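You operate a simulated robot arm through the tools that you are given. There is no shell and no other tool.

Carry out the task below with a simulated robot arm. There is one attempt and no reset: what you move stays moved.

JOB
Top the store pump's oil up to between the lines, then prove it below 5 mbar.
Fine: pump oil from the clear bottle, pump off while pouring, lid shut before the pump starts, bottle back, pump off again. Set down upright: oil bottle. Where these are worked on the way, their far stop is far enough and under half their travel is too little: oil cup lid.

The check looks at the end state, three seconds after you hand in, the way a careful person would. Anything else that was tipped, shoved, dropped, spilled or broken makes it a failure. Lids that push on must go on centred and level and be pressed home; caps that screw on are set level and turned clockwise until they are tight.

ROBOT AND FRAMES
A 6-joint arm with a two-finger gripper, fixed in place. Base frame: the origin is at the foot of the arm, x ahead of it, y to its left, z up; the work surface is at about z = 86. Units: cm, rad, N and s.
With the tool pointing down near the work surface it reaches from about 56 to 76 cm from the base axis. Its first joint turns from -2.897 to 2.897 rad. Payload 1.66 kg.
The tool frame sits at the grasp point between the pads (the TCP): z along the fingers, y along the line on which they close. The tips reach 1.6 cm beyond it. Largest opening 11.1 cm; the body of the gripper starts 10.4 cm behind the TCP.
Orientation is that of the tool frame in the base frame, as a unit quaternion [w, x, y, z]. With the fingers straight down and closing along the base's y, the tool's x points along the base's -x, its y along +y and its z along -z.

CONTROLS
- The arm moves only by the tool apply_moves. Its argument "plan" is text: rows parted by semicolons, each of 7 numbers parted by spaces: the shift along the base's x, y, z in units of 25 mm (1.0 is 25 mm), then the turn, a rotation vector about the base's x, y, z in units of 8 degrees (1.0 is 8 degrees), then the closure, from 0 (fully open) to 1 (shut). In form: x y z wx wy wz claw; .... A call has 1 to 20 rows; each row shifts and turns the commanded pose from where the row before left it. A call with a number of a shift or a turn outside -1 to 1 is refused whole. Each row takes 0.2 s and may step no farther than 5 cm and 0.15 rad from the row before; otherwise, or with a gripper value out of range, the whole call is refused. Where a pose cannot be reached the arm comes as near as it can. A force on the tool above 40 N (or 10 N above the force at the start of the call, whichever is more), or a blocked arm, ends the call early, and 0.2 s more pass. The fingers move at their own pace and stop on an object; they squeeze with about 32 N. The grip force told is the motor's: it shows also when the fingers shut on nothing. Time passes only in rows, and 0.2 s behind the last, so rows that do not move let the fingers close. It gives the time, the measured TCP pose, the force on the tool (base axes), the opening and the grip force at its end, in the units of the frame above (readings bear some noise), with the torque about the TCP (base axes, N m) and any sound that the robot's microphone picked up.
- Cameras (640 x 400 px; columns grow to the right, rows downward): "scene" is fixed at [4.81, -64.88, 155.36]; the picture's right is [0.73, -0.68, 0.00], its down [-0.57, -0.61, -0.56] and it looks along [0.38, 0.41, -0.83] (base axes); focal length 273 px, centre (320, 200). "wrist" rides on the gripper at [7, 1.4, -14.3] in the tool frame; the picture's right is [-0.19, 0.98, 0.00], its down [-0.87, -0.17, -0.47] and it looks along [-0.46, -0.09, 0.88] (tool axes); focal length 230 px, centre (320, 200). There is no depth. A picture from a camera that has moved, and an enlarged one, comes with that camera's place and axes in the base frame and with its lens.
- camera(camera): a new picture of that camera. The clock stands still meanwhile.
- lift_body(by): slides the trunk up (or, below 0, down) by that many cm; the arm rides with it, the base frame stays. It gives what a move gives, with no picture.
- zoom(camera, box): a new picture of the part [left, top, right, bottom] of that camera's present view, enlarged. The clock stands still meanwhile.
- sign_off(): hands the job in; it is judged then, once.

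Nothing tells you positions but the pictures and the camera data. Unless the task says otherwise, let go and move clear before handing in.

The tools are called after "Call:" as a command line: name --argument value ..., lists and objects as JSON in quotes. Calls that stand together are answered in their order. apply_moves: Moves the arm, as the interface text tells. Its arguments: {"type":"object","properties":{"plan":{"type":"string"}},"required":["plan"]} The other tools are called the same way: lift_body (by) slides the trunk up or down; camera (camera) takes a picture; zoom (camera, box) takes an enlarged picture of a part of a camera's view; sign_off () hands the job in.

At the start:

```text
clock: 0.0
position: [18.36, -40.9, 129.48]
tool_rot: [0.0, 0.0, 1.0, 0.0]
force: [-0.6, 0.3, 0.3]
torque: [0.0, 0.01, -0.01]
opening: 11.12
finger_force: 0.0
trunk travel left (down, up): [-35.0, 24.0]
```

scene: 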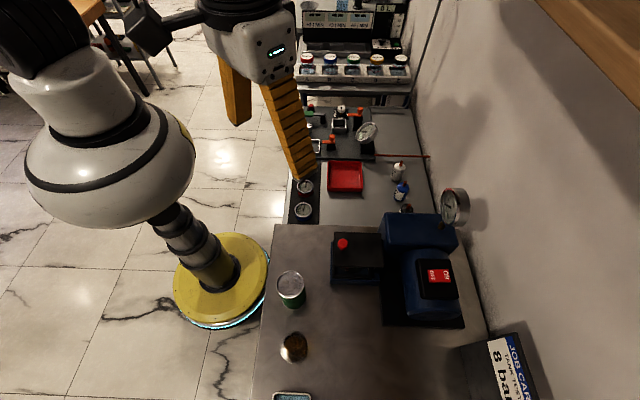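
wrist: 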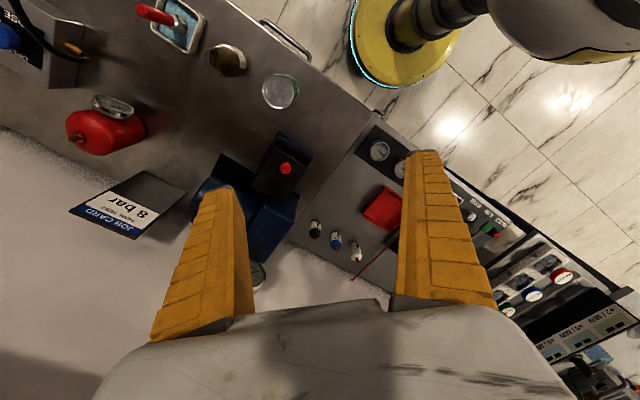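

I see a bench with a blue vacuum pump (red switch block, gauge), a red knob, clear/green cans, and small bottles near a red tray on another surface. I'll look closer at everything before moving.

Call:
zoom --camera "scene" --box '[320, 180, 500, 340]'

Call:
zoom --camera "scene" --box '[280, 90, 440, 230]'

Call:
zoom --camera "scene" --box '[240, 240, 560, 400]'

Call:
zoom --camera "wrist" --box '[180, 100, 420, 300]'

Call:
zoom --camera "wrist" --box '[0, 0, 320, 250]'

```text
2.50 times, centred on (410, 260) of scene
camera zoom: at [4.81, -64.88, 155.36], right [0.73, -0.68, 0.0], down [-0.57, -0.61, -0.56], along [0.38, 0.41, -0.83], focal length 683 px, centre (95, 50)
```

zoom: 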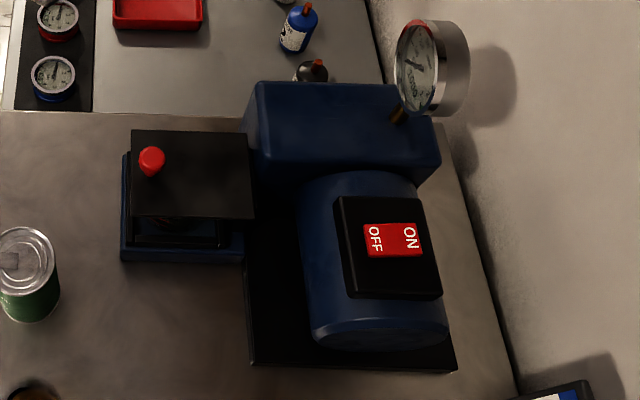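

```text
2.86 times, centred on (360, 160) of scene
camera zoom: at [4.81, -64.88, 155.36], right [0.73, -0.68, 0.0], down [-0.57, -0.61, -0.56], along [0.38, 0.41, -0.83], focal length 781 px, centre (206, 314)
```

zoom: 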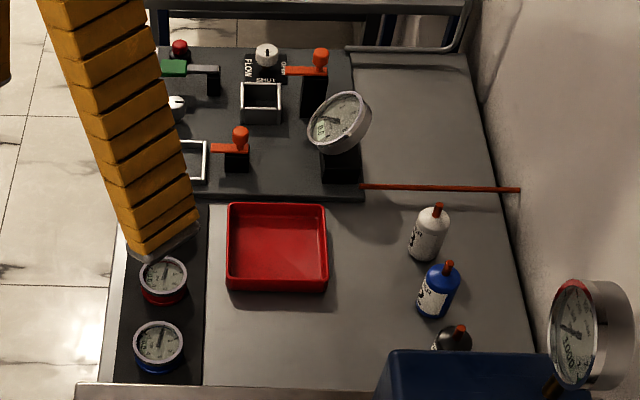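

```text
2.00 times, centred on (400, 320) of scene
camera zoom: at [4.81, -64.88, 155.36], right [0.73, -0.68, 0.0], down [-0.57, -0.61, -0.56], along [0.38, 0.41, -0.83], focal length 546 px, centre (160, -40)
```

zoom: 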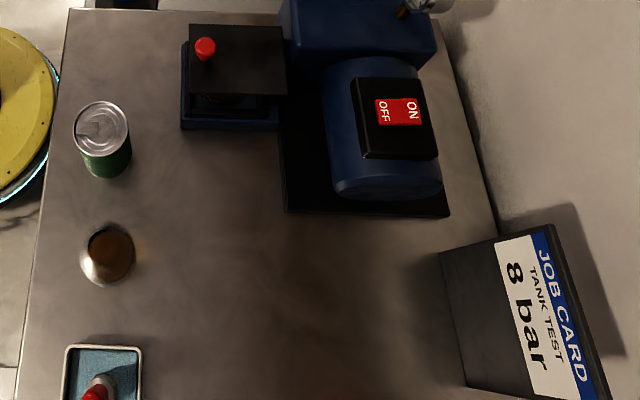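

```text
2.00 times, centred on (300, 200) of wrist
camera zoom: at [11.44, -39.39, 143.88], right [0.19, 0.98, 0.0], down [0.87, -0.17, 0.47], along [0.46, -0.09, -0.88], focal length 460 px, centre (360, 200)
```

zoom: 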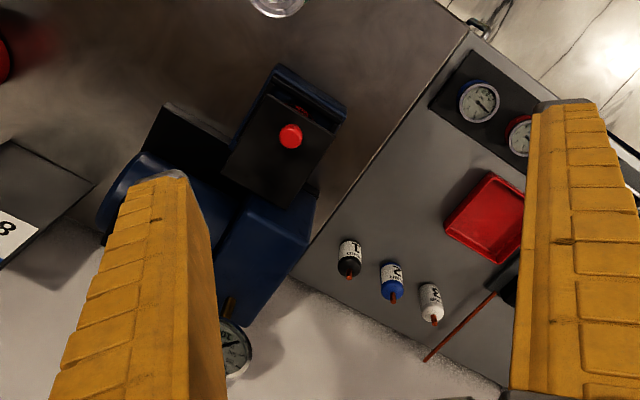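

```text
1.60 times, centred on (160, 125) of wrist
camera zoom: at [11.44, -39.39, 143.88], right [0.19, 0.98, 0.0], down [0.87, -0.17, 0.47], along [0.46, -0.09, -0.88], focal length 368 px, centre (576, 320)
```

zoom: 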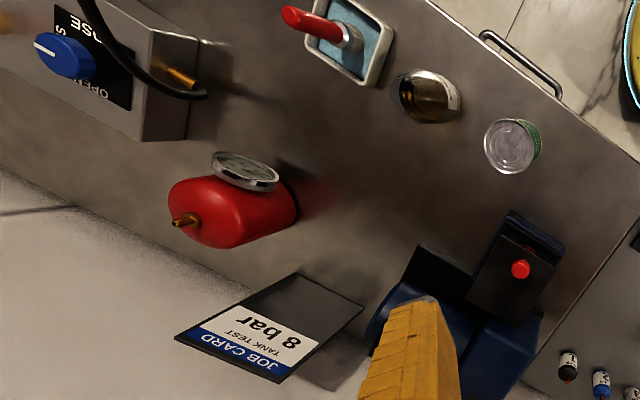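

The amber-filled clear bottle is near (5,-56), the green can near (12,-47), and the cup's red lid knob near (26,-49.5,100). I'll zoom in tightly on the cup, bottle, gauge and switch.

Call:
zoom --camera "scene" --box '[322, 225, 402, 290]'

Call:
zoom --camera "scene" --box '[262, 260, 342, 380]'

Call:
zoom --camera "scene" --box '[400, 180, 480, 310]'

Call:
zoom --camera "wrist" --box '[240, 120, 320, 210]'

Call:
zoom --camera "wrist" --box '[190, 30, 310, 120]'

```text
6.15 times, centred on (362, 258) of scene
camera zoom: at [4.81, -64.88, 155.36], right [0.73, -0.68, 0.0], down [-0.57, -0.61, -0.56], along [0.38, 0.41, -0.83], focal length 1682 px, centre (62, -154)
```

zoom: 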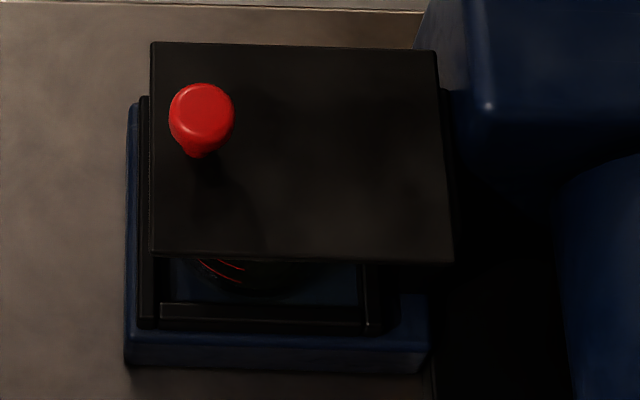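

```text
3.33 times, centred on (302, 320) of scene
camera zoom: at [4.81, -64.88, 155.36], right [0.73, -0.68, 0.0], down [-0.57, -0.61, -0.56], along [0.38, 0.41, -0.83], focal length 911 px, centre (380, -200)
```

zoom: 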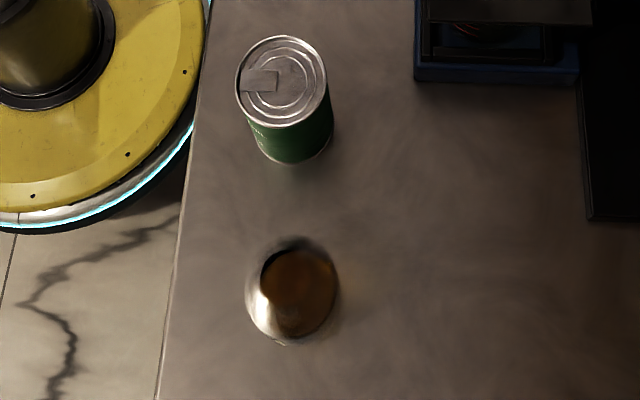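

```text
3.08 times, centred on (440, 245) of scene
camera zoom: at [4.81, -64.88, 155.36], right [0.73, -0.68, 0.0], down [-0.57, -0.61, -0.56], along [0.38, 0.41, -0.83], focal length 841 px, centre (-49, 62)
```

zoom: 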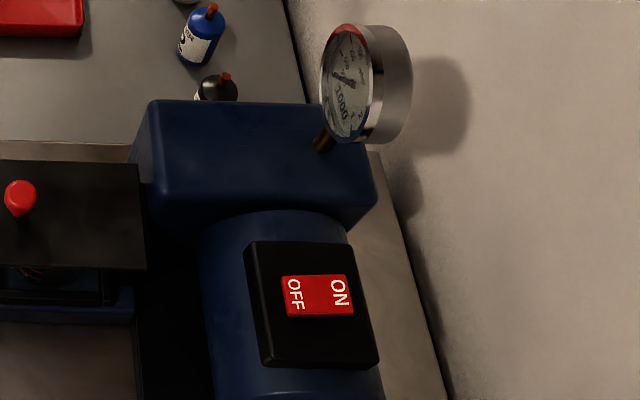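

```text
4.44 times, centred on (280, 165) of wrist
camera zoom: at [11.44, -39.39, 143.88], right [0.19, 0.98, 0.0], down [0.87, -0.17, 0.47], along [0.46, -0.09, -0.88], focal length 1022 px, centre (498, 356)
```

zoom: 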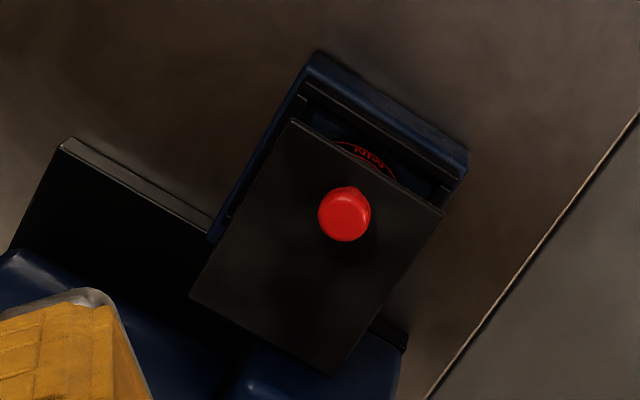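

```text
4.44 times, centred on (250, 75) of wrist
camera zoom: at [11.44, -39.39, 143.88], right [0.19, 0.98, 0.0], down [0.87, -0.17, 0.47], along [0.46, -0.09, -0.88], focal length 1022 px, centre (631, 756)
```

zoom: 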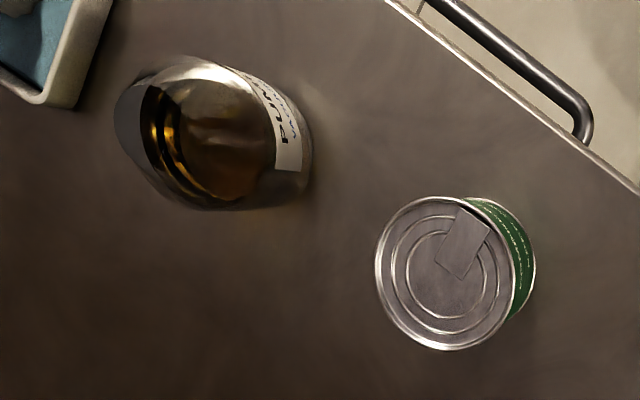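

The cup's lid is a black plate above a framed opening with red level marks, with its knob near the front edge. I'll turn the gripper so the wrist camera looks more sideways at the cup and bottle.

Call:
apply_moves --plan "0 0 0 0 0 -1 0; 0 0 0 0 0 -1 0; 0 0 0 0 0 -1 0; 0 0 0 0 0 -1 0; 0 0 0 -0.7 -0.7 0 0; 0 0 0 -0.7 -0.7 0 0; 0 0 0 -0.7 -0.7 0 0"

Call:
camera --camera "wrist"

Call:
camera --camera "scene"

```text
clock: 1.6
position: [18.2, -40.85, 129.65]
tool_rot: [0.181, 0.269, 0.94, -0.101]
force: [-0.2, -0.1, 0.0]
torque: [-0.02, -0.05, 0.01]
opening: 11.06
finger_force: 0.1
trunk travel left (down, up): [-35.0, 24.0]
```

```text
taken
camera wrist: at [9.52, -32.16, 139.82], right [0.68, 0.73, -0.02], down [0.46, -0.41, 0.79], along [0.57, -0.55, -0.61], focal length 230 px, centre (320, 200)
```

wrist: 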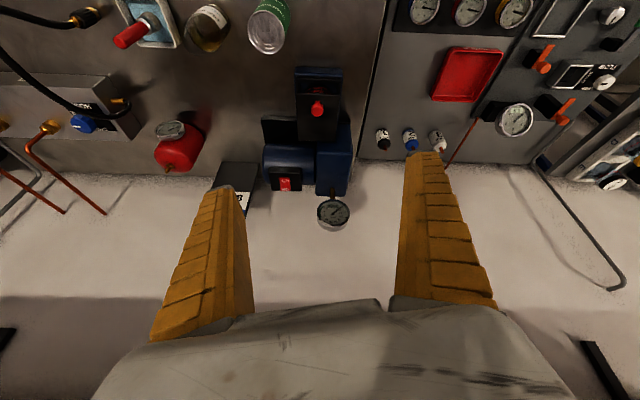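

```text
taken
```

scene: 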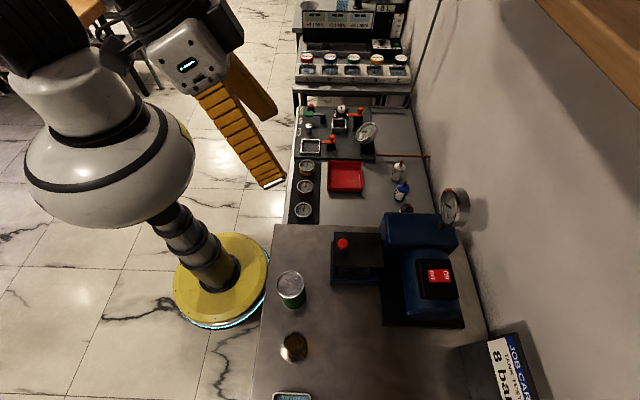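

Now the wrist camera (picture upside down) faces the pump. I'll zoom on the cup, gauge, bottle and can from here.

Call:
zoom --camera "wrist" --box '[255, 50, 375, 240]'

Call:
zoom --camera "wrist" --box '[170, 0, 300, 80]'

Call:
zoom --camera "wrist" --box '[290, 60, 350, 120]'

Call:
zoom --camera "wrist" --box '[305, 185, 365, 240]'

```text
2.11 times, centred on (315, 145) of wrist
camera zoom: at [9.52, -32.16, 139.82], right [0.68, 0.73, -0.02], down [0.46, -0.41, 0.79], along [0.57, -0.55, -0.61], focal length 484 px, centre (330, 316)
```

zoom: 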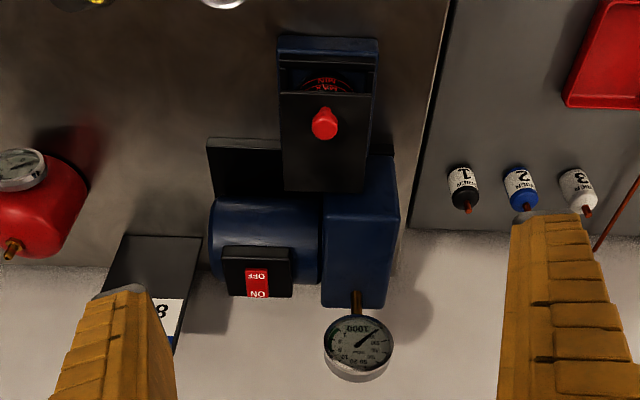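

```text
4.92 times, centred on (235, 40) of wrist
camera zoom: at [9.52, -32.16, 139.82], right [0.68, 0.73, -0.02], down [0.46, -0.41, 0.79], along [0.57, -0.55, -0.61], focal length 1133 px, centre (738, 988)
```

zoom: 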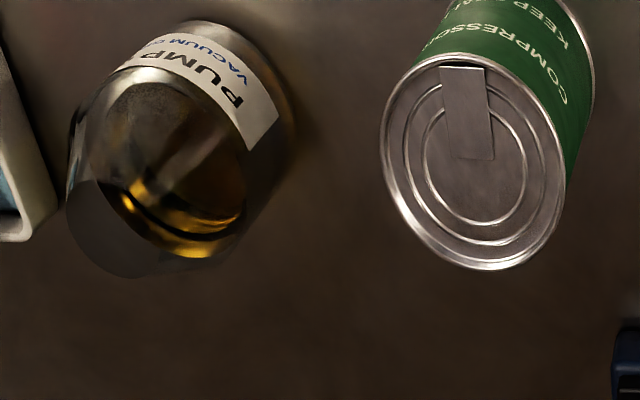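

```text
6.67 times, centred on (320, 90) of wrist
camera zoom: at [9.52, -32.16, 139.82], right [0.68, 0.73, -0.02], down [0.46, -0.41, 0.79], along [0.57, -0.55, -0.61], focal length 1534 px, centre (320, 933)
```

zoom: 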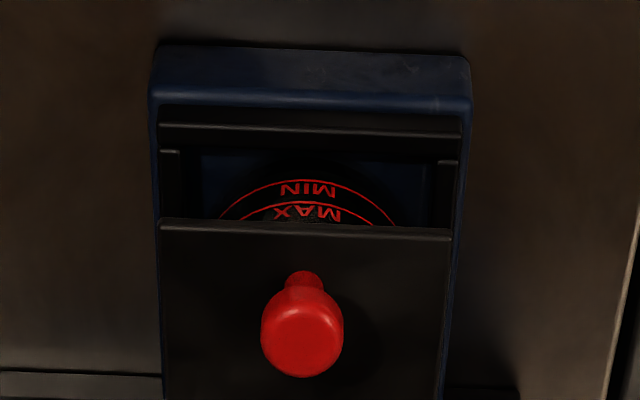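

```text
7.27 times, centred on (335, 212) of wrist
camera zoom: at [9.52, -32.16, 139.82], right [0.68, 0.73, -0.02], down [0.46, -0.41, 0.79], along [0.57, -0.55, -0.61], focal length 1673 px, centre (211, 109)
```

zoom: 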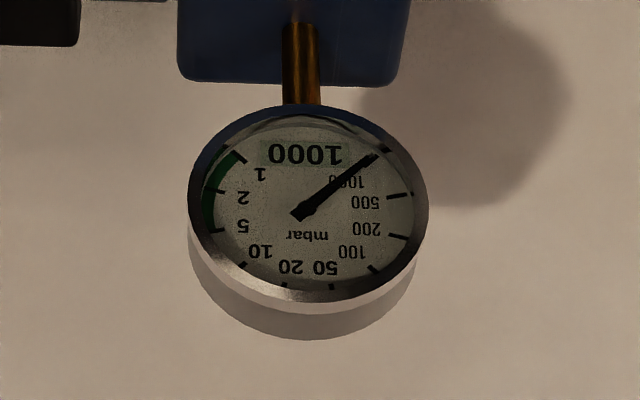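

The lid's top is at about z=97 with its front edge from (21.9,-51.1) to (27.6,-45.2); the clear bottle's label reads PUMP/VACUUM oil and the gauge reads 1000 mbar. I'll swing the camera round to view the cup from the bottle side to learn how the lid moves.

Call:
apply_moves --plan "-0.18 -0.7 -0.1 0 0 1 0; -0.18 -0.7 -0.1 0 0 1 0; -0.18 -0.7 -0.1 0 0 1 0; -0.18 -0.7 -0.1 0 0 1 0; -0.18 -0.7 -0.1 0 0 1 0; -0.18 -0.7 -0.1 0 0 1 0; -0.18 -0.7 -0.1 0 0 1 0; -0.18 -0.7 -0.1 0 0 1 0; -0.18 -0.7 -0.1 0 0 1 0; -0.18 -0.7 -0.1 0 0 1 0; -0.18 -0.7 -0.1 0 0 1 0; -0.18 -0.7 -0.1 0 0 0 0; -0.18 -0.7 -0.1 0 0 0 0; 0 0 0 0 0 0 0"

Call:
camera --camera "wrist"

Call:
camera --camera "scene"

```text
clock: 4.6
position: [12.5, -63.53, 126.48]
tool_rot: [0.199, -0.46, 0.864, 0.053]
force: [-0.5, 0.4, 0.7]
torque: [-0.05, 0.04, -0.01]
opening: 11.1
finger_force: 0.1
trunk travel left (down, up): [-35.0, 24.0]
```

```text
taken
camera wrist: at [3.78, -72.09, 136.64], right [-0.71, 0.71, -0.01], down [0.43, 0.44, 0.79], along [0.56, 0.55, -0.62], focal length 230 px, centre (320, 200)
```

wrist: 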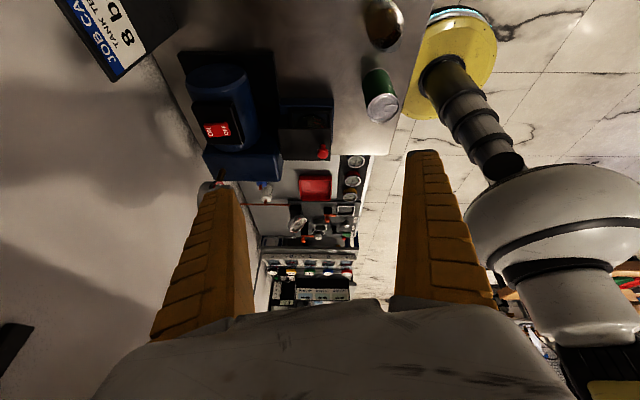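

```text
taken
```

scene: 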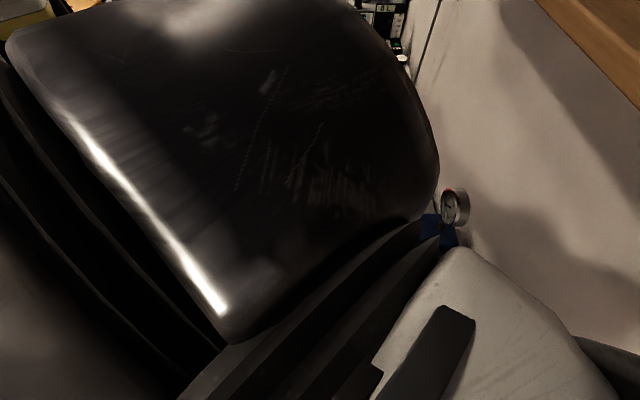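

The arm now looks along the bench; the cup shows in the middle-top of the wrist view. I'll lower and pitch up further for a proper side view.

Call:
zoom --camera "wrist" --box '[265, 85, 345, 170]'

Call:
zoom --camera "wrist" --box '[345, 0, 425, 125]'

```text
4.71 times, centred on (305, 128) of wrist
camera zoom: at [3.78, -72.09, 136.64], right [-0.71, 0.71, -0.01], down [0.43, 0.44, 0.79], along [0.56, 0.55, -0.62], focal length 1083 px, centre (391, 541)
```

zoom: 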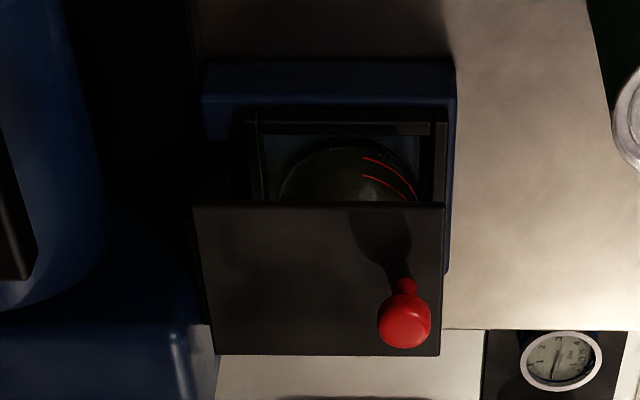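

```text
3.20 times, centred on (385, 62) of wrist
camera zoom: at [3.78, -72.09, 136.64], right [-0.71, 0.71, -0.01], down [0.43, 0.44, 0.79], along [0.56, 0.55, -0.62], focal length 736 px, centre (112, 640)
```

zoom: 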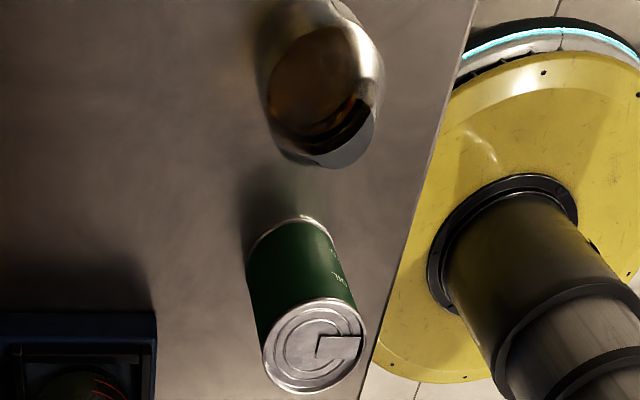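

The cup is a glass cylinder in an open black frame with MIN/MAX lines facing the front, and the lid plate rests on top. I'll drop lower and tilt the camera up to see the lid's edges and any hinge or slide.

Call:
apply_moves --plan "0.1 -0.08 -0.9 0.5 -0.5 0 0; 0.1 -0.08 -0.9 0.5 -0.5 0 0; 0.1 -0.08 -0.9 0.5 -0.5 0 0; 0.1 -0.08 -0.9 0.3 -0.3 0 0; 0.1 -0.08 -0.9 0 0 0 0; 0.1 -0.08 -0.9 0 0 0 0; 0.1 -0.08 -0.9 0 0 0 0; 0 0 0 0 0 0 0; 0 0 0 0 0 0 0"

Call:
camera --camera "wrist"

```text
clock: 6.6
position: [17.6, -65.19, 110.59]
tool_rot: [0.348, -0.432, 0.828, 0.081]
force: [-0.2, 0.0, 0.8]
torque: [0.01, -0.01, 0.0]
opening: 11.11
finger_force: 0.1
out of reach, approached as far as the arm can: row 3, 4
trunk travel left (down, up): [-35.0, 24.0]
```

```text
taken
camera wrist: at [6.67, -74.99, 116.5], right [-0.68, 0.73, -0.04], down [0.22, 0.26, 0.94], along [0.7, 0.63, -0.34], focal length 230 px, centre (320, 200)
```

wrist: 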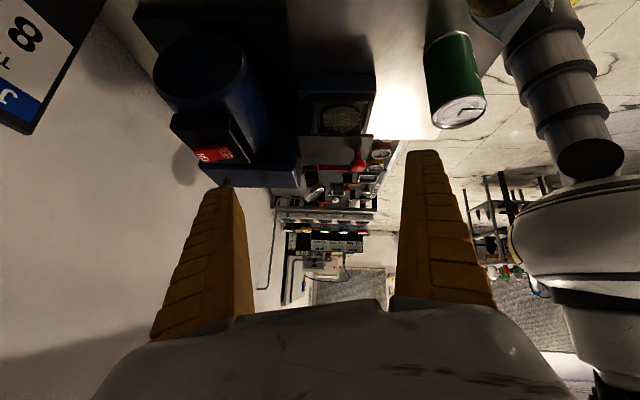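

Call:
zoom --camera "wrist" --box '[275, 60, 395, 185]'

Call:
zoom --camera "wrist" --box '[140, 30, 300, 190]'

```text
3.20 times, centred on (335, 122) of wrist
camera zoom: at [6.67, -74.99, 116.5], right [-0.68, 0.73, -0.04], down [0.22, 0.26, 0.94], along [0.7, 0.63, -0.34], focal length 736 px, centre (272, 448)
```

zoom: 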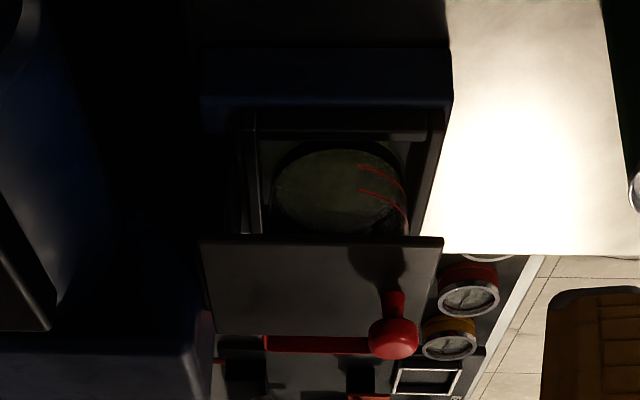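

```text
2.50 times, centred on (220, 110) of wrist
camera zoom: at [6.67, -74.99, 116.5], right [-0.68, 0.73, -0.04], down [0.22, 0.26, 0.94], along [0.7, 0.63, -0.34], focal length 575 px, centre (570, 425)
```

zoom: 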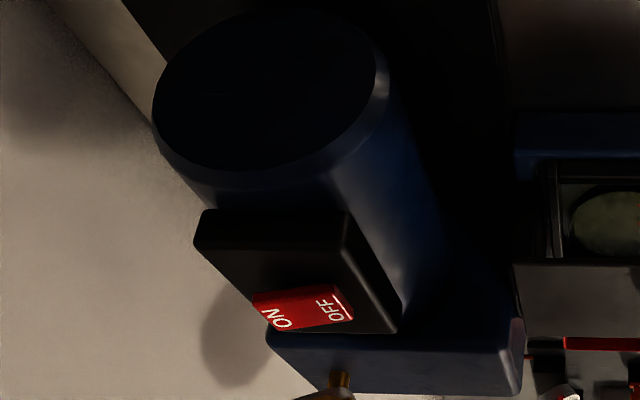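

The lid is a flat plate on an open frame, overhanging toward the pump; the switch's OFF end is toward the cup side. Next I'll swing back and view the bottle and cup from the front, closer.

Call:
apply_moves --plan "-0.2 0.1 0.9 -0.5 0.5 0 0; -0.2 0.1 0.9 -0.5 0.5 0 0; -0.2 0.1 0.9 -0.5 0.5 0 0; -0.2 0.1 0.5 -0.3 0.3 0 0; -0.5 0.5 0 0 0 -1 0; -0.5 0.5 0 0 0 -1 0; -0.5 0.5 0 0 0 -1 0; -0.5 0.5 0 0 0 -1 0; -0.5 0.5 0 0 0 -1 0; -0.5 0.5 0 0 0 -1 0; -0.5 0.5 0 0 0 -1 0; -0.5 0.5 0 0 0 -1 0; -0.5 0.5 0 0 0 -1 0; -0.5 0.5 0 0 0 -1 0; -0.5 0.5 0 0 0 -1 0; 0 0 0 0 0 0 0"

Call:
camera --camera "wrist"

Call:
camera --camera "scene"

```text
clock: 10.0
position: [1.65, -50.45, 118.5]
tool_rot: [0.154, 0.275, 0.943, -0.109]
force: [0.0, 0.7, 1.2]
torque: [0.02, -0.04, 0.01]
opening: 11.09
finger_force: 0.0
trunk travel left (down, up): [-35.0, 24.0]
```

```text
taken
camera wrist: at [-6.43, -41.51, 129.16], right [0.69, 0.72, -0.05], down [0.49, -0.42, 0.76], along [0.52, -0.55, -0.65], focal length 230 px, centre (320, 200)
```

wrist: 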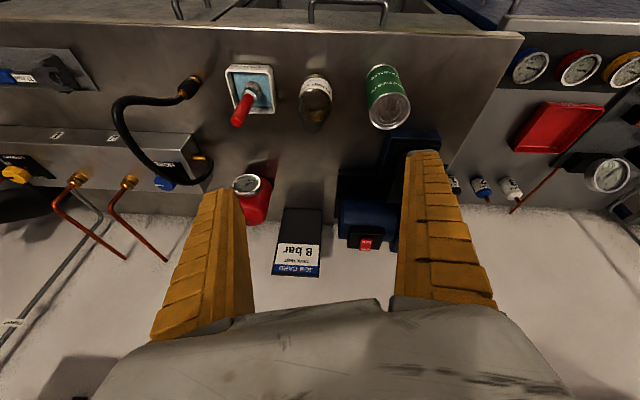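

```text
taken
```

scene: 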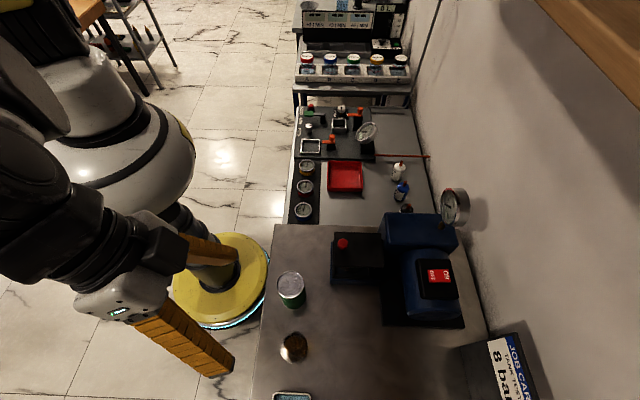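

Call:
zoom --camera "wrist" --box '[280, 50, 430, 145]'

Call:
zoom --camera "wrist" --box '[285, 60, 345, 140]'

```text
4.21 times, centred on (355, 98) of wrist
camera zoom: at [-6.43, -41.51, 129.16], right [0.69, 0.72, -0.05], down [0.49, -0.42, 0.76], along [0.52, -0.55, -0.65], focal length 969 px, centre (173, 632)
```

zoom: 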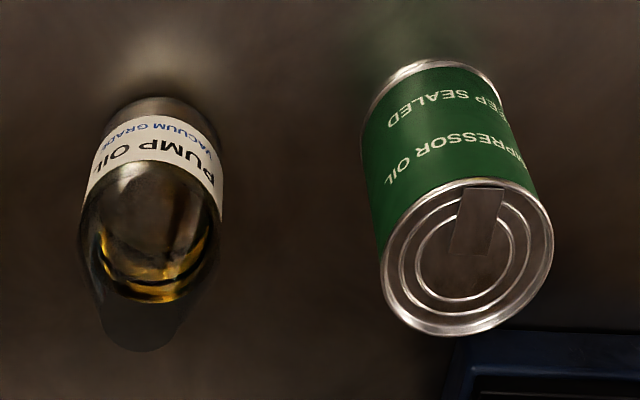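

```text
5.00 times, centred on (315, 100) of wrist
camera zoom: at [-6.43, -41.51, 129.16], right [0.69, 0.72, -0.05], down [0.49, -0.42, 0.76], along [0.52, -0.55, -0.65], focal length 1150 px, centre (345, 700)
```

zoom: 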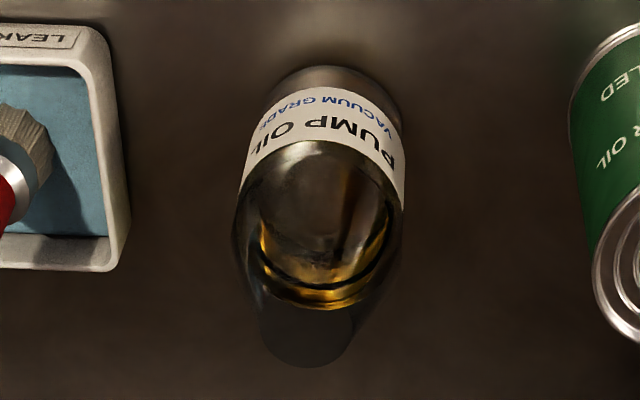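

The clear bottle reads PUMP OIL VACUUM GRADE (centre ≈ (5.1,-57), top ≈ z 98); the green can is sealed compressor oil. Now I'll move the camera closer and lower in front of the cup.

Call:
apply_moves --plan "0.83 0.36 0 -0.35 -0.35 0 0; 0.83 0.36 0 -0.35 -0.35 0 0; 0.83 0.36 0 -0.35 -0.35 0 0; 0.83 0.36 0 0 0 0 0; 0.83 0.36 -0.3 0 0 0 0; 0.83 0.36 -0.5 0 0 0 0; 0.83 0.36 -0.5 0 0 0 0; 0.83 0.36 -0.5 0 0 0 0; 0 0 -0.6 0 0 0 0; 0 0 -0.6 0 0 0 0; 0 0 0 0 0 0 0"

Call:
camera --camera "wrist"

Call:
camera --camera "scene"

```text
clock: 12.4
position: [18.65, -43.94, 114.53]
tool_rot: [0.242, 0.269, 0.919, -0.157]
force: [0.0, 0.6, -0.3]
torque: [0.01, 0.02, 0.02]
opening: 11.08
finger_force: 0.1
out of reach, approached as far as the arm can: row 8, 9, 10
trunk travel left (down, up): [-35.0, 24.0]
```

```text
taken
camera wrist: at [9.16, -33.84, 122.52], right [0.7, 0.71, -0.05], down [0.37, -0.3, 0.88], along [0.61, -0.64, -0.48], focal length 230 px, centre (320, 200)
```

wrist: 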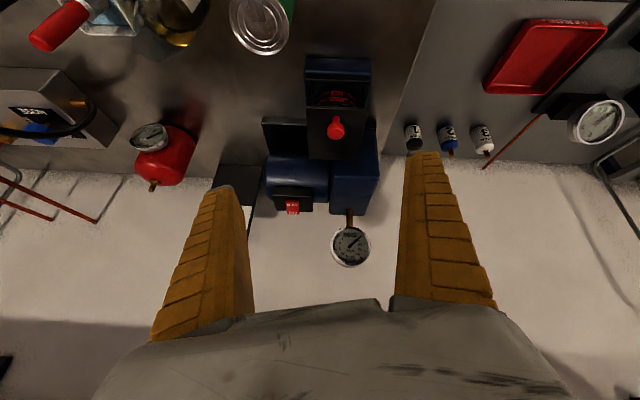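

```text
taken
```

scene: 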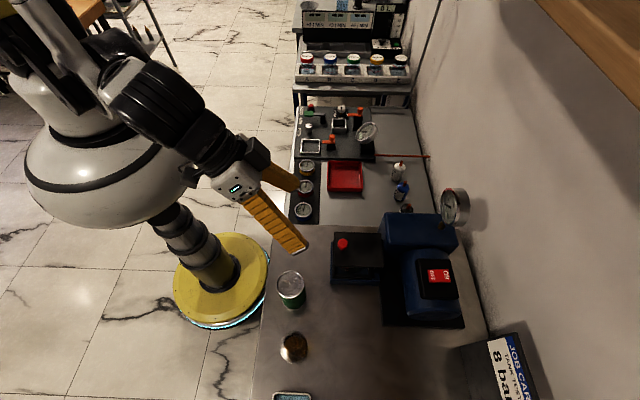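

Call:
zoom --camera "wrist" --box '[290, 50, 390, 170]'

Call:
zoom --camera "wrist" --box '[300, 50, 375, 100]'

Call:
zoom --camera "scene" --box '[330, 200, 470, 330]'

```text
3.33 times, centred on (340, 110) of wrist
camera zoom: at [9.16, -33.84, 122.52], right [0.7, 0.71, -0.05], down [0.37, -0.3, 0.88], along [0.61, -0.64, -0.48], focal length 767 px, centre (253, 500)
```

zoom: 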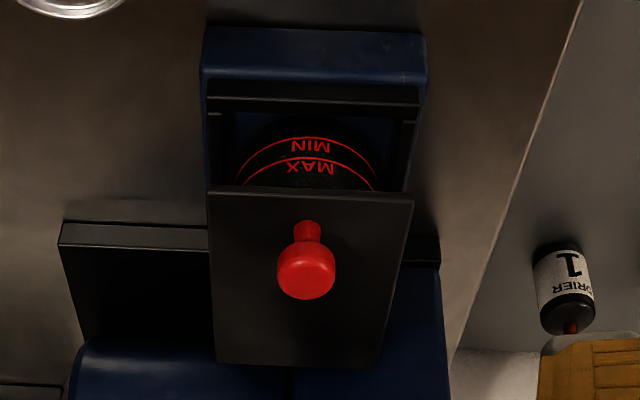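

```text
8.00 times, centred on (338, 75) of wrist
camera zoom: at [9.16, -33.84, 122.52], right [0.7, 0.71, -0.05], down [0.37, -0.3, 0.88], along [0.61, -0.64, -0.48], focal length 1841 px, centre (180, 1200)
```

zoom: 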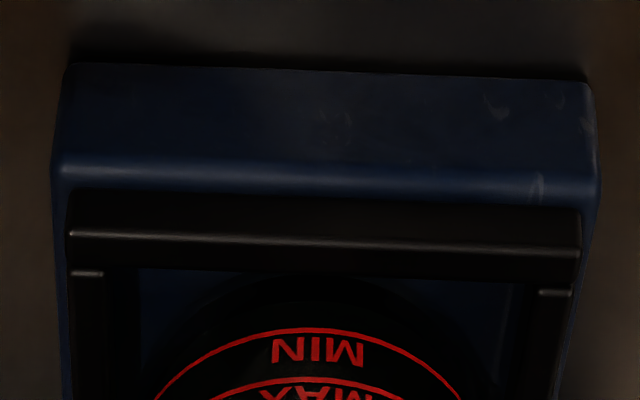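

```text
3.08 times, centred on (400, 265) of scene
camera zoom: at [4.81, -64.88, 155.36], right [0.73, -0.68, 0.0], down [-0.57, -0.61, -0.56], along [0.38, 0.41, -0.83], focal length 841 px, centre (74, 0)
```

zoom: 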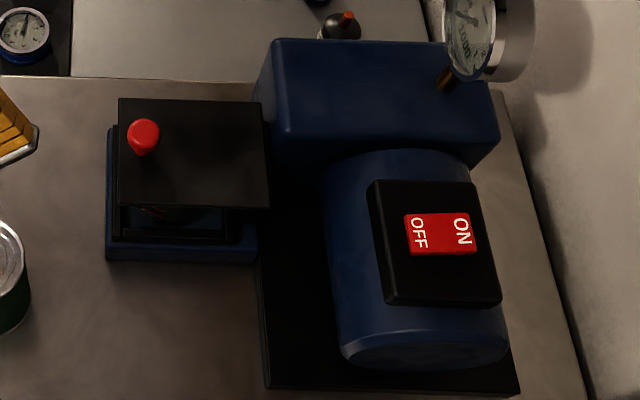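

The knob head is about 2.3 cm wide at (25.8,-49.3, ~99.8) and the lid is at z≈97.2. I'll point the gripper straight down with its closing line along the bench, and hover above the knob.

Call:
apply_moves --plan "0 0 0 0.69 0.475 -0.3 0; 0 0 0 0.69 0.475 -0.3 0; 0 0 0 0.69 0.475 -0.3 0; 0 0 0 0.69 0.475 -0.3 0; 0 0 0 0.69 0.475 -0.3 0; 0.7 -0.53 -0.4 0 0 0 0; 0.7 -0.53 -0.4 0 0 0 0; 0.7 -0.53 -0.4 0 0 0 0; 0.7 -0.53 -0.4 0 0 0 0; 0 0 0 0 0 0 0; 0 0 0 0 0 0 0"

Call:
camera --camera "wrist"

Call:
camera --camera "scene"

```text
clock: 14.8
position: [25.65, -49.19, 110.49]
tool_rot: [0.001, 0.383, 0.924, 0.0]
force: [-0.5, -0.1, -0.6]
torque: [0.0, 0.01, 0.03]
opening: 11.1
finger_force: 0.1
trunk travel left (down, up): [-35.0, 24.0]
```

```text
taken
camera wrist: at [21.69, -43.24, 124.83], right [0.83, 0.56, 0.0], down [0.49, -0.73, 0.47], along [0.26, -0.39, -0.88], focal length 230 px, centre (320, 200)
```

wrist: 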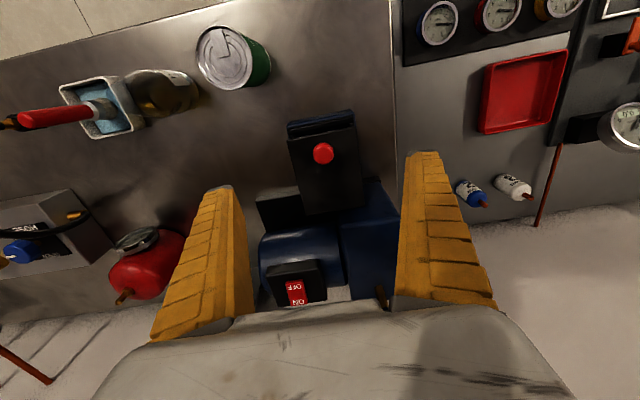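

```text
taken
```

scene: 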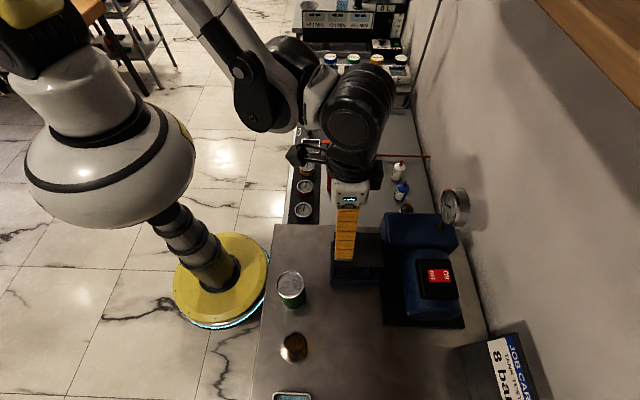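

The knob is directly below the fingers at about (26.0,-49.25). I'll descend around it and close gently on the knob.

Call:
apply_moves --plan "0.14 -0.03 -0.7 0 0 0 0; 0 0 -0.7 0 0 0 0; 0 0 -0.7 0 0 0 0; 0 0 -0.7 0 0 0 0; 0 0 -0.7 0 0 0 0; 0 0 -0.7 0 0 0 0; 0 0 0 0 0 0 0"

Call:
camera --camera "wrist"

Call:
zoom --camera "scene" --box '[310, 170, 430, 300]'

```text
clock: 16.4
position: [25.84, -49.19, 99.97]
tool_rot: [0.001, 0.383, 0.924, 0.0]
force: [0.3, -0.6, 0.7]
torque: [0.04, -0.03, 0.02]
opening: 11.08
finger_force: 0.1
trunk travel left (down, up): [-35.0, 24.0]
```

```text
taken
camera wrist: at [21.98, -43.11, 114.24], right [0.83, 0.56, 0.0], down [0.49, -0.73, 0.47], along [0.26, -0.39, -0.88], focal length 230 px, centre (320, 200)
```

wrist: 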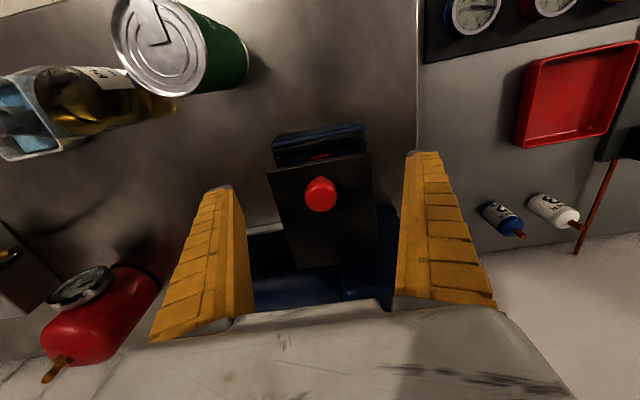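

```text
3.08 times, centred on (370, 235) of scene
camera zoom: at [4.81, -64.88, 155.36], right [0.73, -0.68, 0.0], down [-0.57, -0.61, -0.56], along [0.38, 0.41, -0.83], focal length 841 px, centre (166, 92)
```

zoom: 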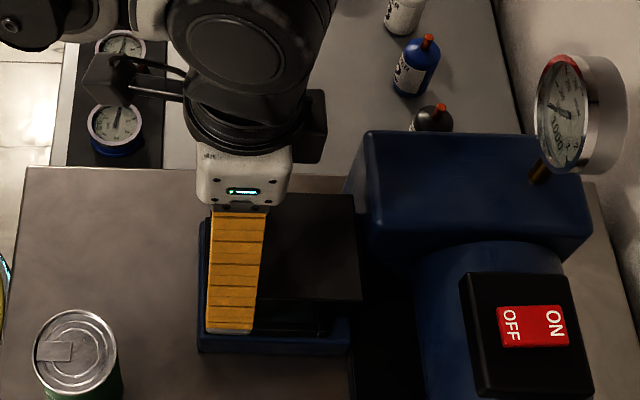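

The knob sits between the fingers. Closing on it.

Call:
apply_moves --plan "0 0 0 0 0 0 0.6; 0 0 0 0 0 0 0.8; 0 0 0 0 0 0 1; 0 0 0 0 0 0 1"

Call:
camera --camera "wrist"

```text
clock: 17.4
position: [25.96, -49.12, 100.13]
tool_rot: [0.001, 0.383, 0.924, -0.001]
force: [-0.3, -4.0, 10.1]
torque: [-0.33, -0.31, -0.03]
opening: 1.87
finger_force: 34.1
trunk travel left (down, up): [-35.0, 24.0]
```

```text
taken
camera wrist: at [21.95, -43.13, 114.27], right [0.83, 0.56, 0.0], down [0.49, -0.73, 0.47], along [0.27, -0.39, -0.88], focal length 230 px, centre (320, 200)
```

wrist: 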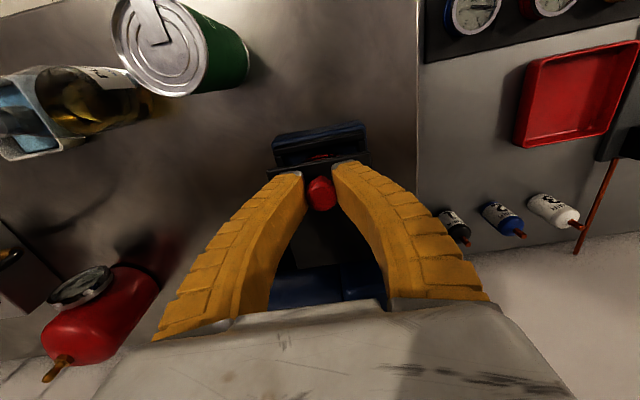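

The knob is gripped (opening 1.87 cm). I'll gently test lifting by a few millimetres to see whether the lid is hinged.

Call:
apply_moves --plan "0 0 0.1 0 0 0 1; 0 0 0.1 0 0 0 1; 0 0 0 0 0 0 1"

Call:
camera --camera "wrist"

Call:
zoom --camera "scene" --box '[310, 170, 430, 300]'

```text
clock: 18.2
position: [25.92, -49.3, 100.48]
tool_rot: [0.001, 0.384, 0.924, 0.0]
force: [-3.6, 2.6, -9.2]
torque: [0.69, 0.7, -0.02]
opening: 1.46
finger_force: 33.8
trunk travel left (down, up): [-35.0, 24.0]
```

```text
taken
camera wrist: at [22.01, -43.21, 114.67], right [0.83, 0.56, 0.0], down [0.49, -0.73, 0.47], along [0.26, -0.39, -0.88], focal length 230 px, centre (320, 200)
```

wrist: 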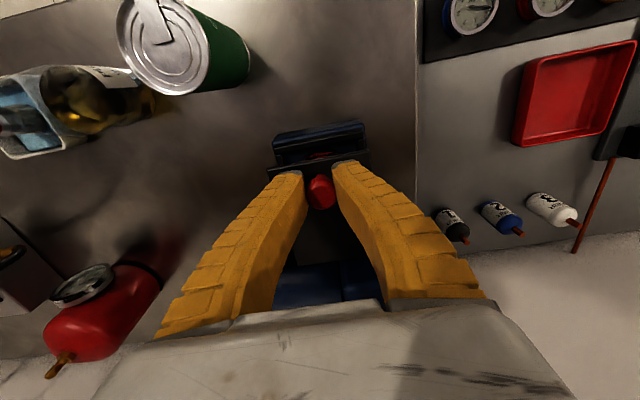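

```text
3.08 times, centred on (370, 235) of scene
camera zoom: at [4.81, -64.88, 155.36], right [0.73, -0.68, 0.0], down [-0.57, -0.61, -0.56], along [0.38, 0.41, -0.83], focal length 841 px, centre (166, 92)
```

zoom: 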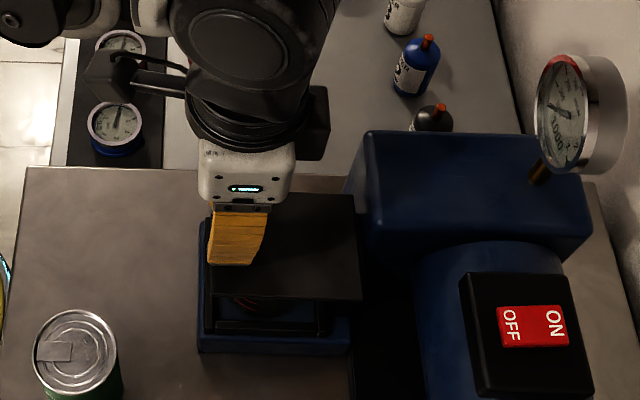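

Lifting gave a modest resistance with a torque about the bench axis, hinting at a back hinge. I'll lift about 1 cm more with a slight matching tilt and look.

Call:
apply_moves --plan "0.03 -0.03 0.2 0.3 0.3 0 1; 0.03 -0.03 0.2 0.3 0.3 0 1; 0 0 0 0 0 0 1"

Call:
zoom --camera "wrist" --box '[240, 100, 400, 200]'

Call:
zoom --camera "scene" --box '[310, 170, 430, 300]'

```text
clock: 19.0
position: [26.33, -49.61, 101.46]
tool_rot: [-0.055, 0.382, 0.922, 0.022]
force: [9.7, -17.0, -0.6]
torque: [-0.7, -0.6, -0.01]
opening: 1.57
finger_force: 33.2
trunk travel left (down, up): [-35.0, 24.0]
```

```text
4.00 times, centred on (320, 150) of wrist
camera zoom: at [23.6, -44.79, 116.45], right [0.83, 0.56, -0.02], down [0.53, -0.77, 0.37], along [0.19, -0.32, -0.93], focal length 920 px, centre (320, 400)
```

zoom: 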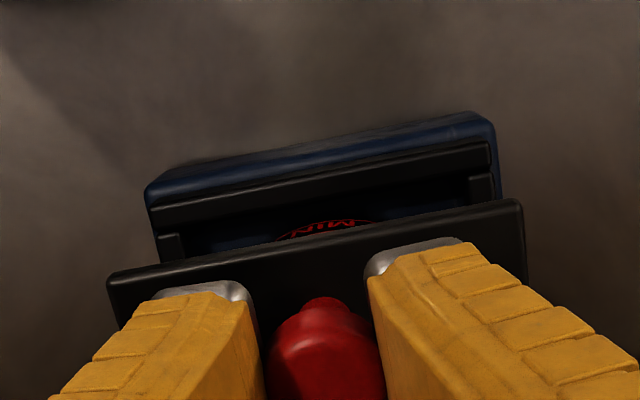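

```text
3.08 times, centred on (370, 235) of scene
camera zoom: at [4.81, -64.88, 155.36], right [0.73, -0.68, 0.0], down [-0.57, -0.61, -0.56], along [0.38, 0.41, -0.83], focal length 841 px, centre (166, 92)
```

zoom: 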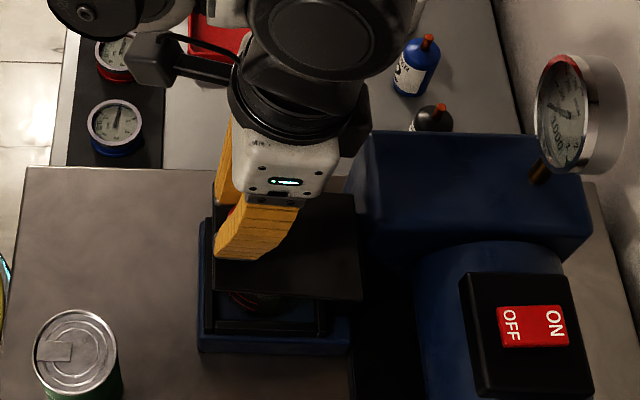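

The lid does not seem to have lifted; the pads just slid up the knob. I'll look closely at the lid's edges from the scene camera.

Call:
zoom --camera "scene" --box '[322, 225, 402, 290]'

Call:
camera --camera "wrist"

```text
6.15 times, centred on (362, 258) of scene
camera zoom: at [4.81, -64.88, 155.36], right [0.73, -0.68, 0.0], down [-0.57, -0.61, -0.56], along [0.38, 0.41, -0.83], focal length 1682 px, centre (62, -154)
```

zoom: 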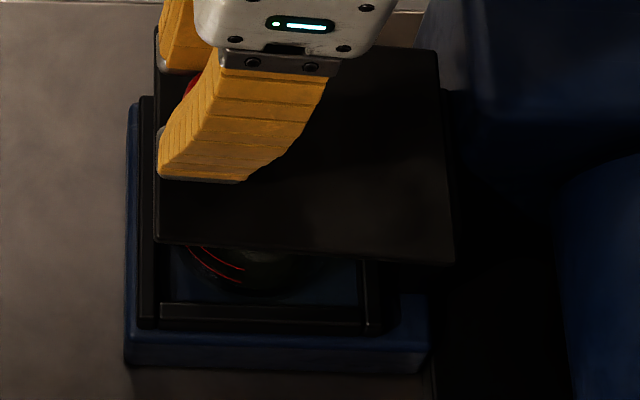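

```text
taken
camera wrist: at [23.6, -44.79, 116.45], right [0.83, 0.56, -0.02], down [0.53, -0.77, 0.37], along [0.19, -0.32, -0.93], focal length 230 px, centre (320, 200)
```

wrist: 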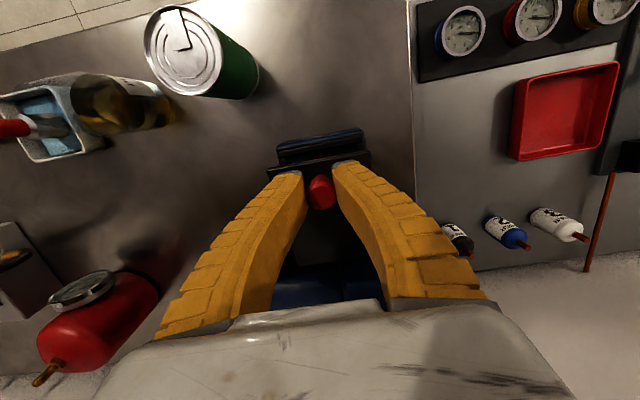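

Comparing with the first picture, the lid's front edge has risen about 1 cm while the back edge stayed: it is hinged at the back (e2≈62.3). I'll keep following that arc in small steps.

Call:
apply_moves --plan "0.12 -0.12 0 0 0 0 1; 0.095 -0.095 0.235 0.33 0.33 0 1; 0.103 -0.103 0.225 0.33 0.33 0 1; 0 0 0 0 0 0 1"

Call:
zoom --camera "scene" --box '[310, 170, 430, 300]'

Call:
zoom --camera "wrist" --box '[240, 100, 400, 220]'

```text
clock: 20.0
position: [26.86, -50.1, 102.78]
tool_rot: [-0.114, 0.381, 0.916, 0.047]
force: [-4.2, 9.0, -2.7]
torque: [0.61, 0.6, -0.02]
opening: 1.46
finger_force: 34.3
trunk travel left (down, up): [-35.0, 24.0]
```

```text
3.08 times, centred on (370, 235) of scene
camera zoom: at [4.81, -64.88, 155.36], right [0.73, -0.68, 0.0], down [-0.57, -0.61, -0.56], along [0.38, 0.41, -0.83], focal length 841 px, centre (166, 92)
```

zoom: 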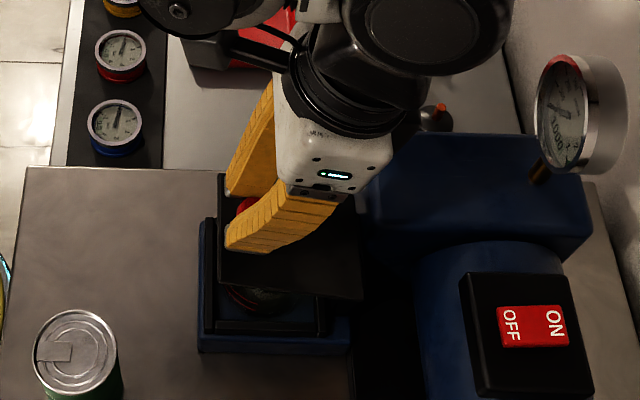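

```text
3.33 times, centred on (320, 160) of wrist
camera zoom: at [25.59, -46.78, 118.28], right [0.82, 0.56, -0.05], down [0.56, -0.79, 0.25], along [0.1, -0.23, -0.97], focal length 767 px, centre (320, 333)
```

zoom: 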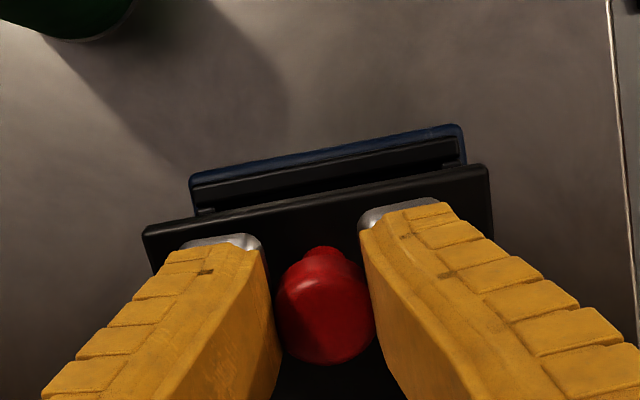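

The lid follows the tool nicely (about 13° now). Continuing along the arc.

Call:
apply_moves --plan "0.09 -0.09 0.212 0.354 0.354 0 1; 0.124 -0.124 0.204 0.354 0.354 0 1; 0.139 -0.139 0.188 0.354 0.354 0 1; 0.144 -0.144 0.178 0.354 0.354 0 1; 0 0 0 0 0 0 1"

Call:
zoom --camera "scene" --box '[310, 170, 430, 300]'

```text
clock: 21.2
position: [28.1, -51.53, 104.54]
tool_rot: [-0.215, 0.367, 0.901, 0.083]
force: [14.4, 13.3, -7.4]
torque: [0.47, 0.15, 0.29]
opening: 1.52
finger_force: 33.8
out of reach, approached as far as the arm can: row 4
trunk travel left (down, up): [-35.0, 24.0]
stopped in row 5: the force on the tool passed its limit at 42 N (the readings are from after the stop); the commanded pose is now the measured one
```

```text
3.08 times, centred on (370, 235) of scene
camera zoom: at [4.81, -64.88, 155.36], right [0.73, -0.68, 0.0], down [-0.57, -0.61, -0.56], along [0.38, 0.41, -0.83], focal length 841 px, centre (166, 92)
```

zoom: 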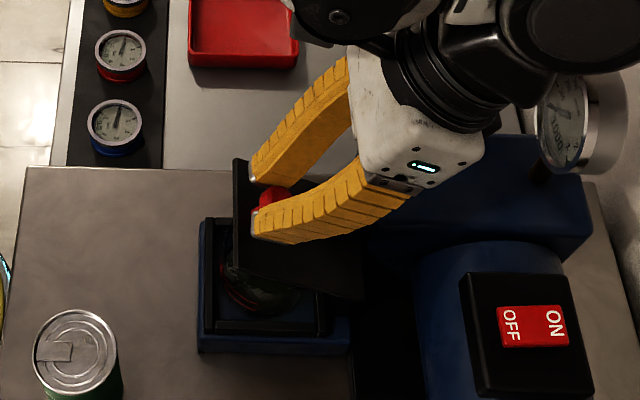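

The lid is at roughly 30° and following, but the arm hit a tilt limit. I'll keep drawing the knob along its arc without more tilt, letting it turn in the pads.

Call:
apply_moves --plan "0.054 0.054 0 0 0 0 1; 0.147 -0.147 0.172 0 0 0 1; 0.155 -0.155 0.16 -0.1 -0.1 0 1; 0.161 -0.161 0.144 -0.1 -0.1 0 1; 0 0 0 0 0 0 1"

Call:
zoom --camera "scene" --box '[310, 170, 430, 300]'

```text
clock: 22.4
position: [29.26, -52.56, 105.81]
tool_rot: [-0.197, 0.371, 0.904, 0.075]
force: [5.6, 15.4, -5.1]
torque: [0.73, 0.58, 0.07]
opening: 1.33
finger_force: 34.4
trunk travel left (down, up): [-35.0, 24.0]
```

```text
3.08 times, centred on (370, 235) of scene
camera zoom: at [4.81, -64.88, 155.36], right [0.73, -0.68, 0.0], down [-0.57, -0.61, -0.56], along [0.38, 0.41, -0.83], focal length 841 px, centre (166, 92)
```

zoom: 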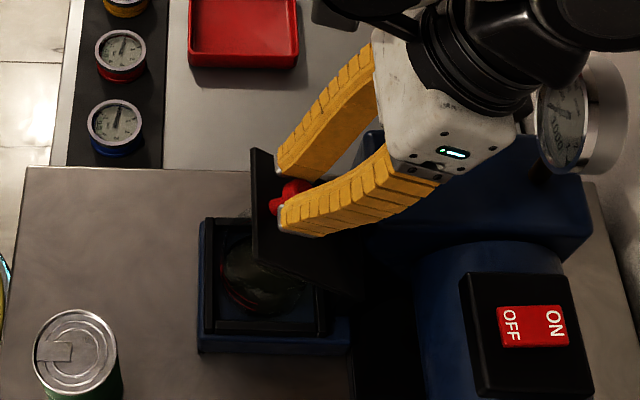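

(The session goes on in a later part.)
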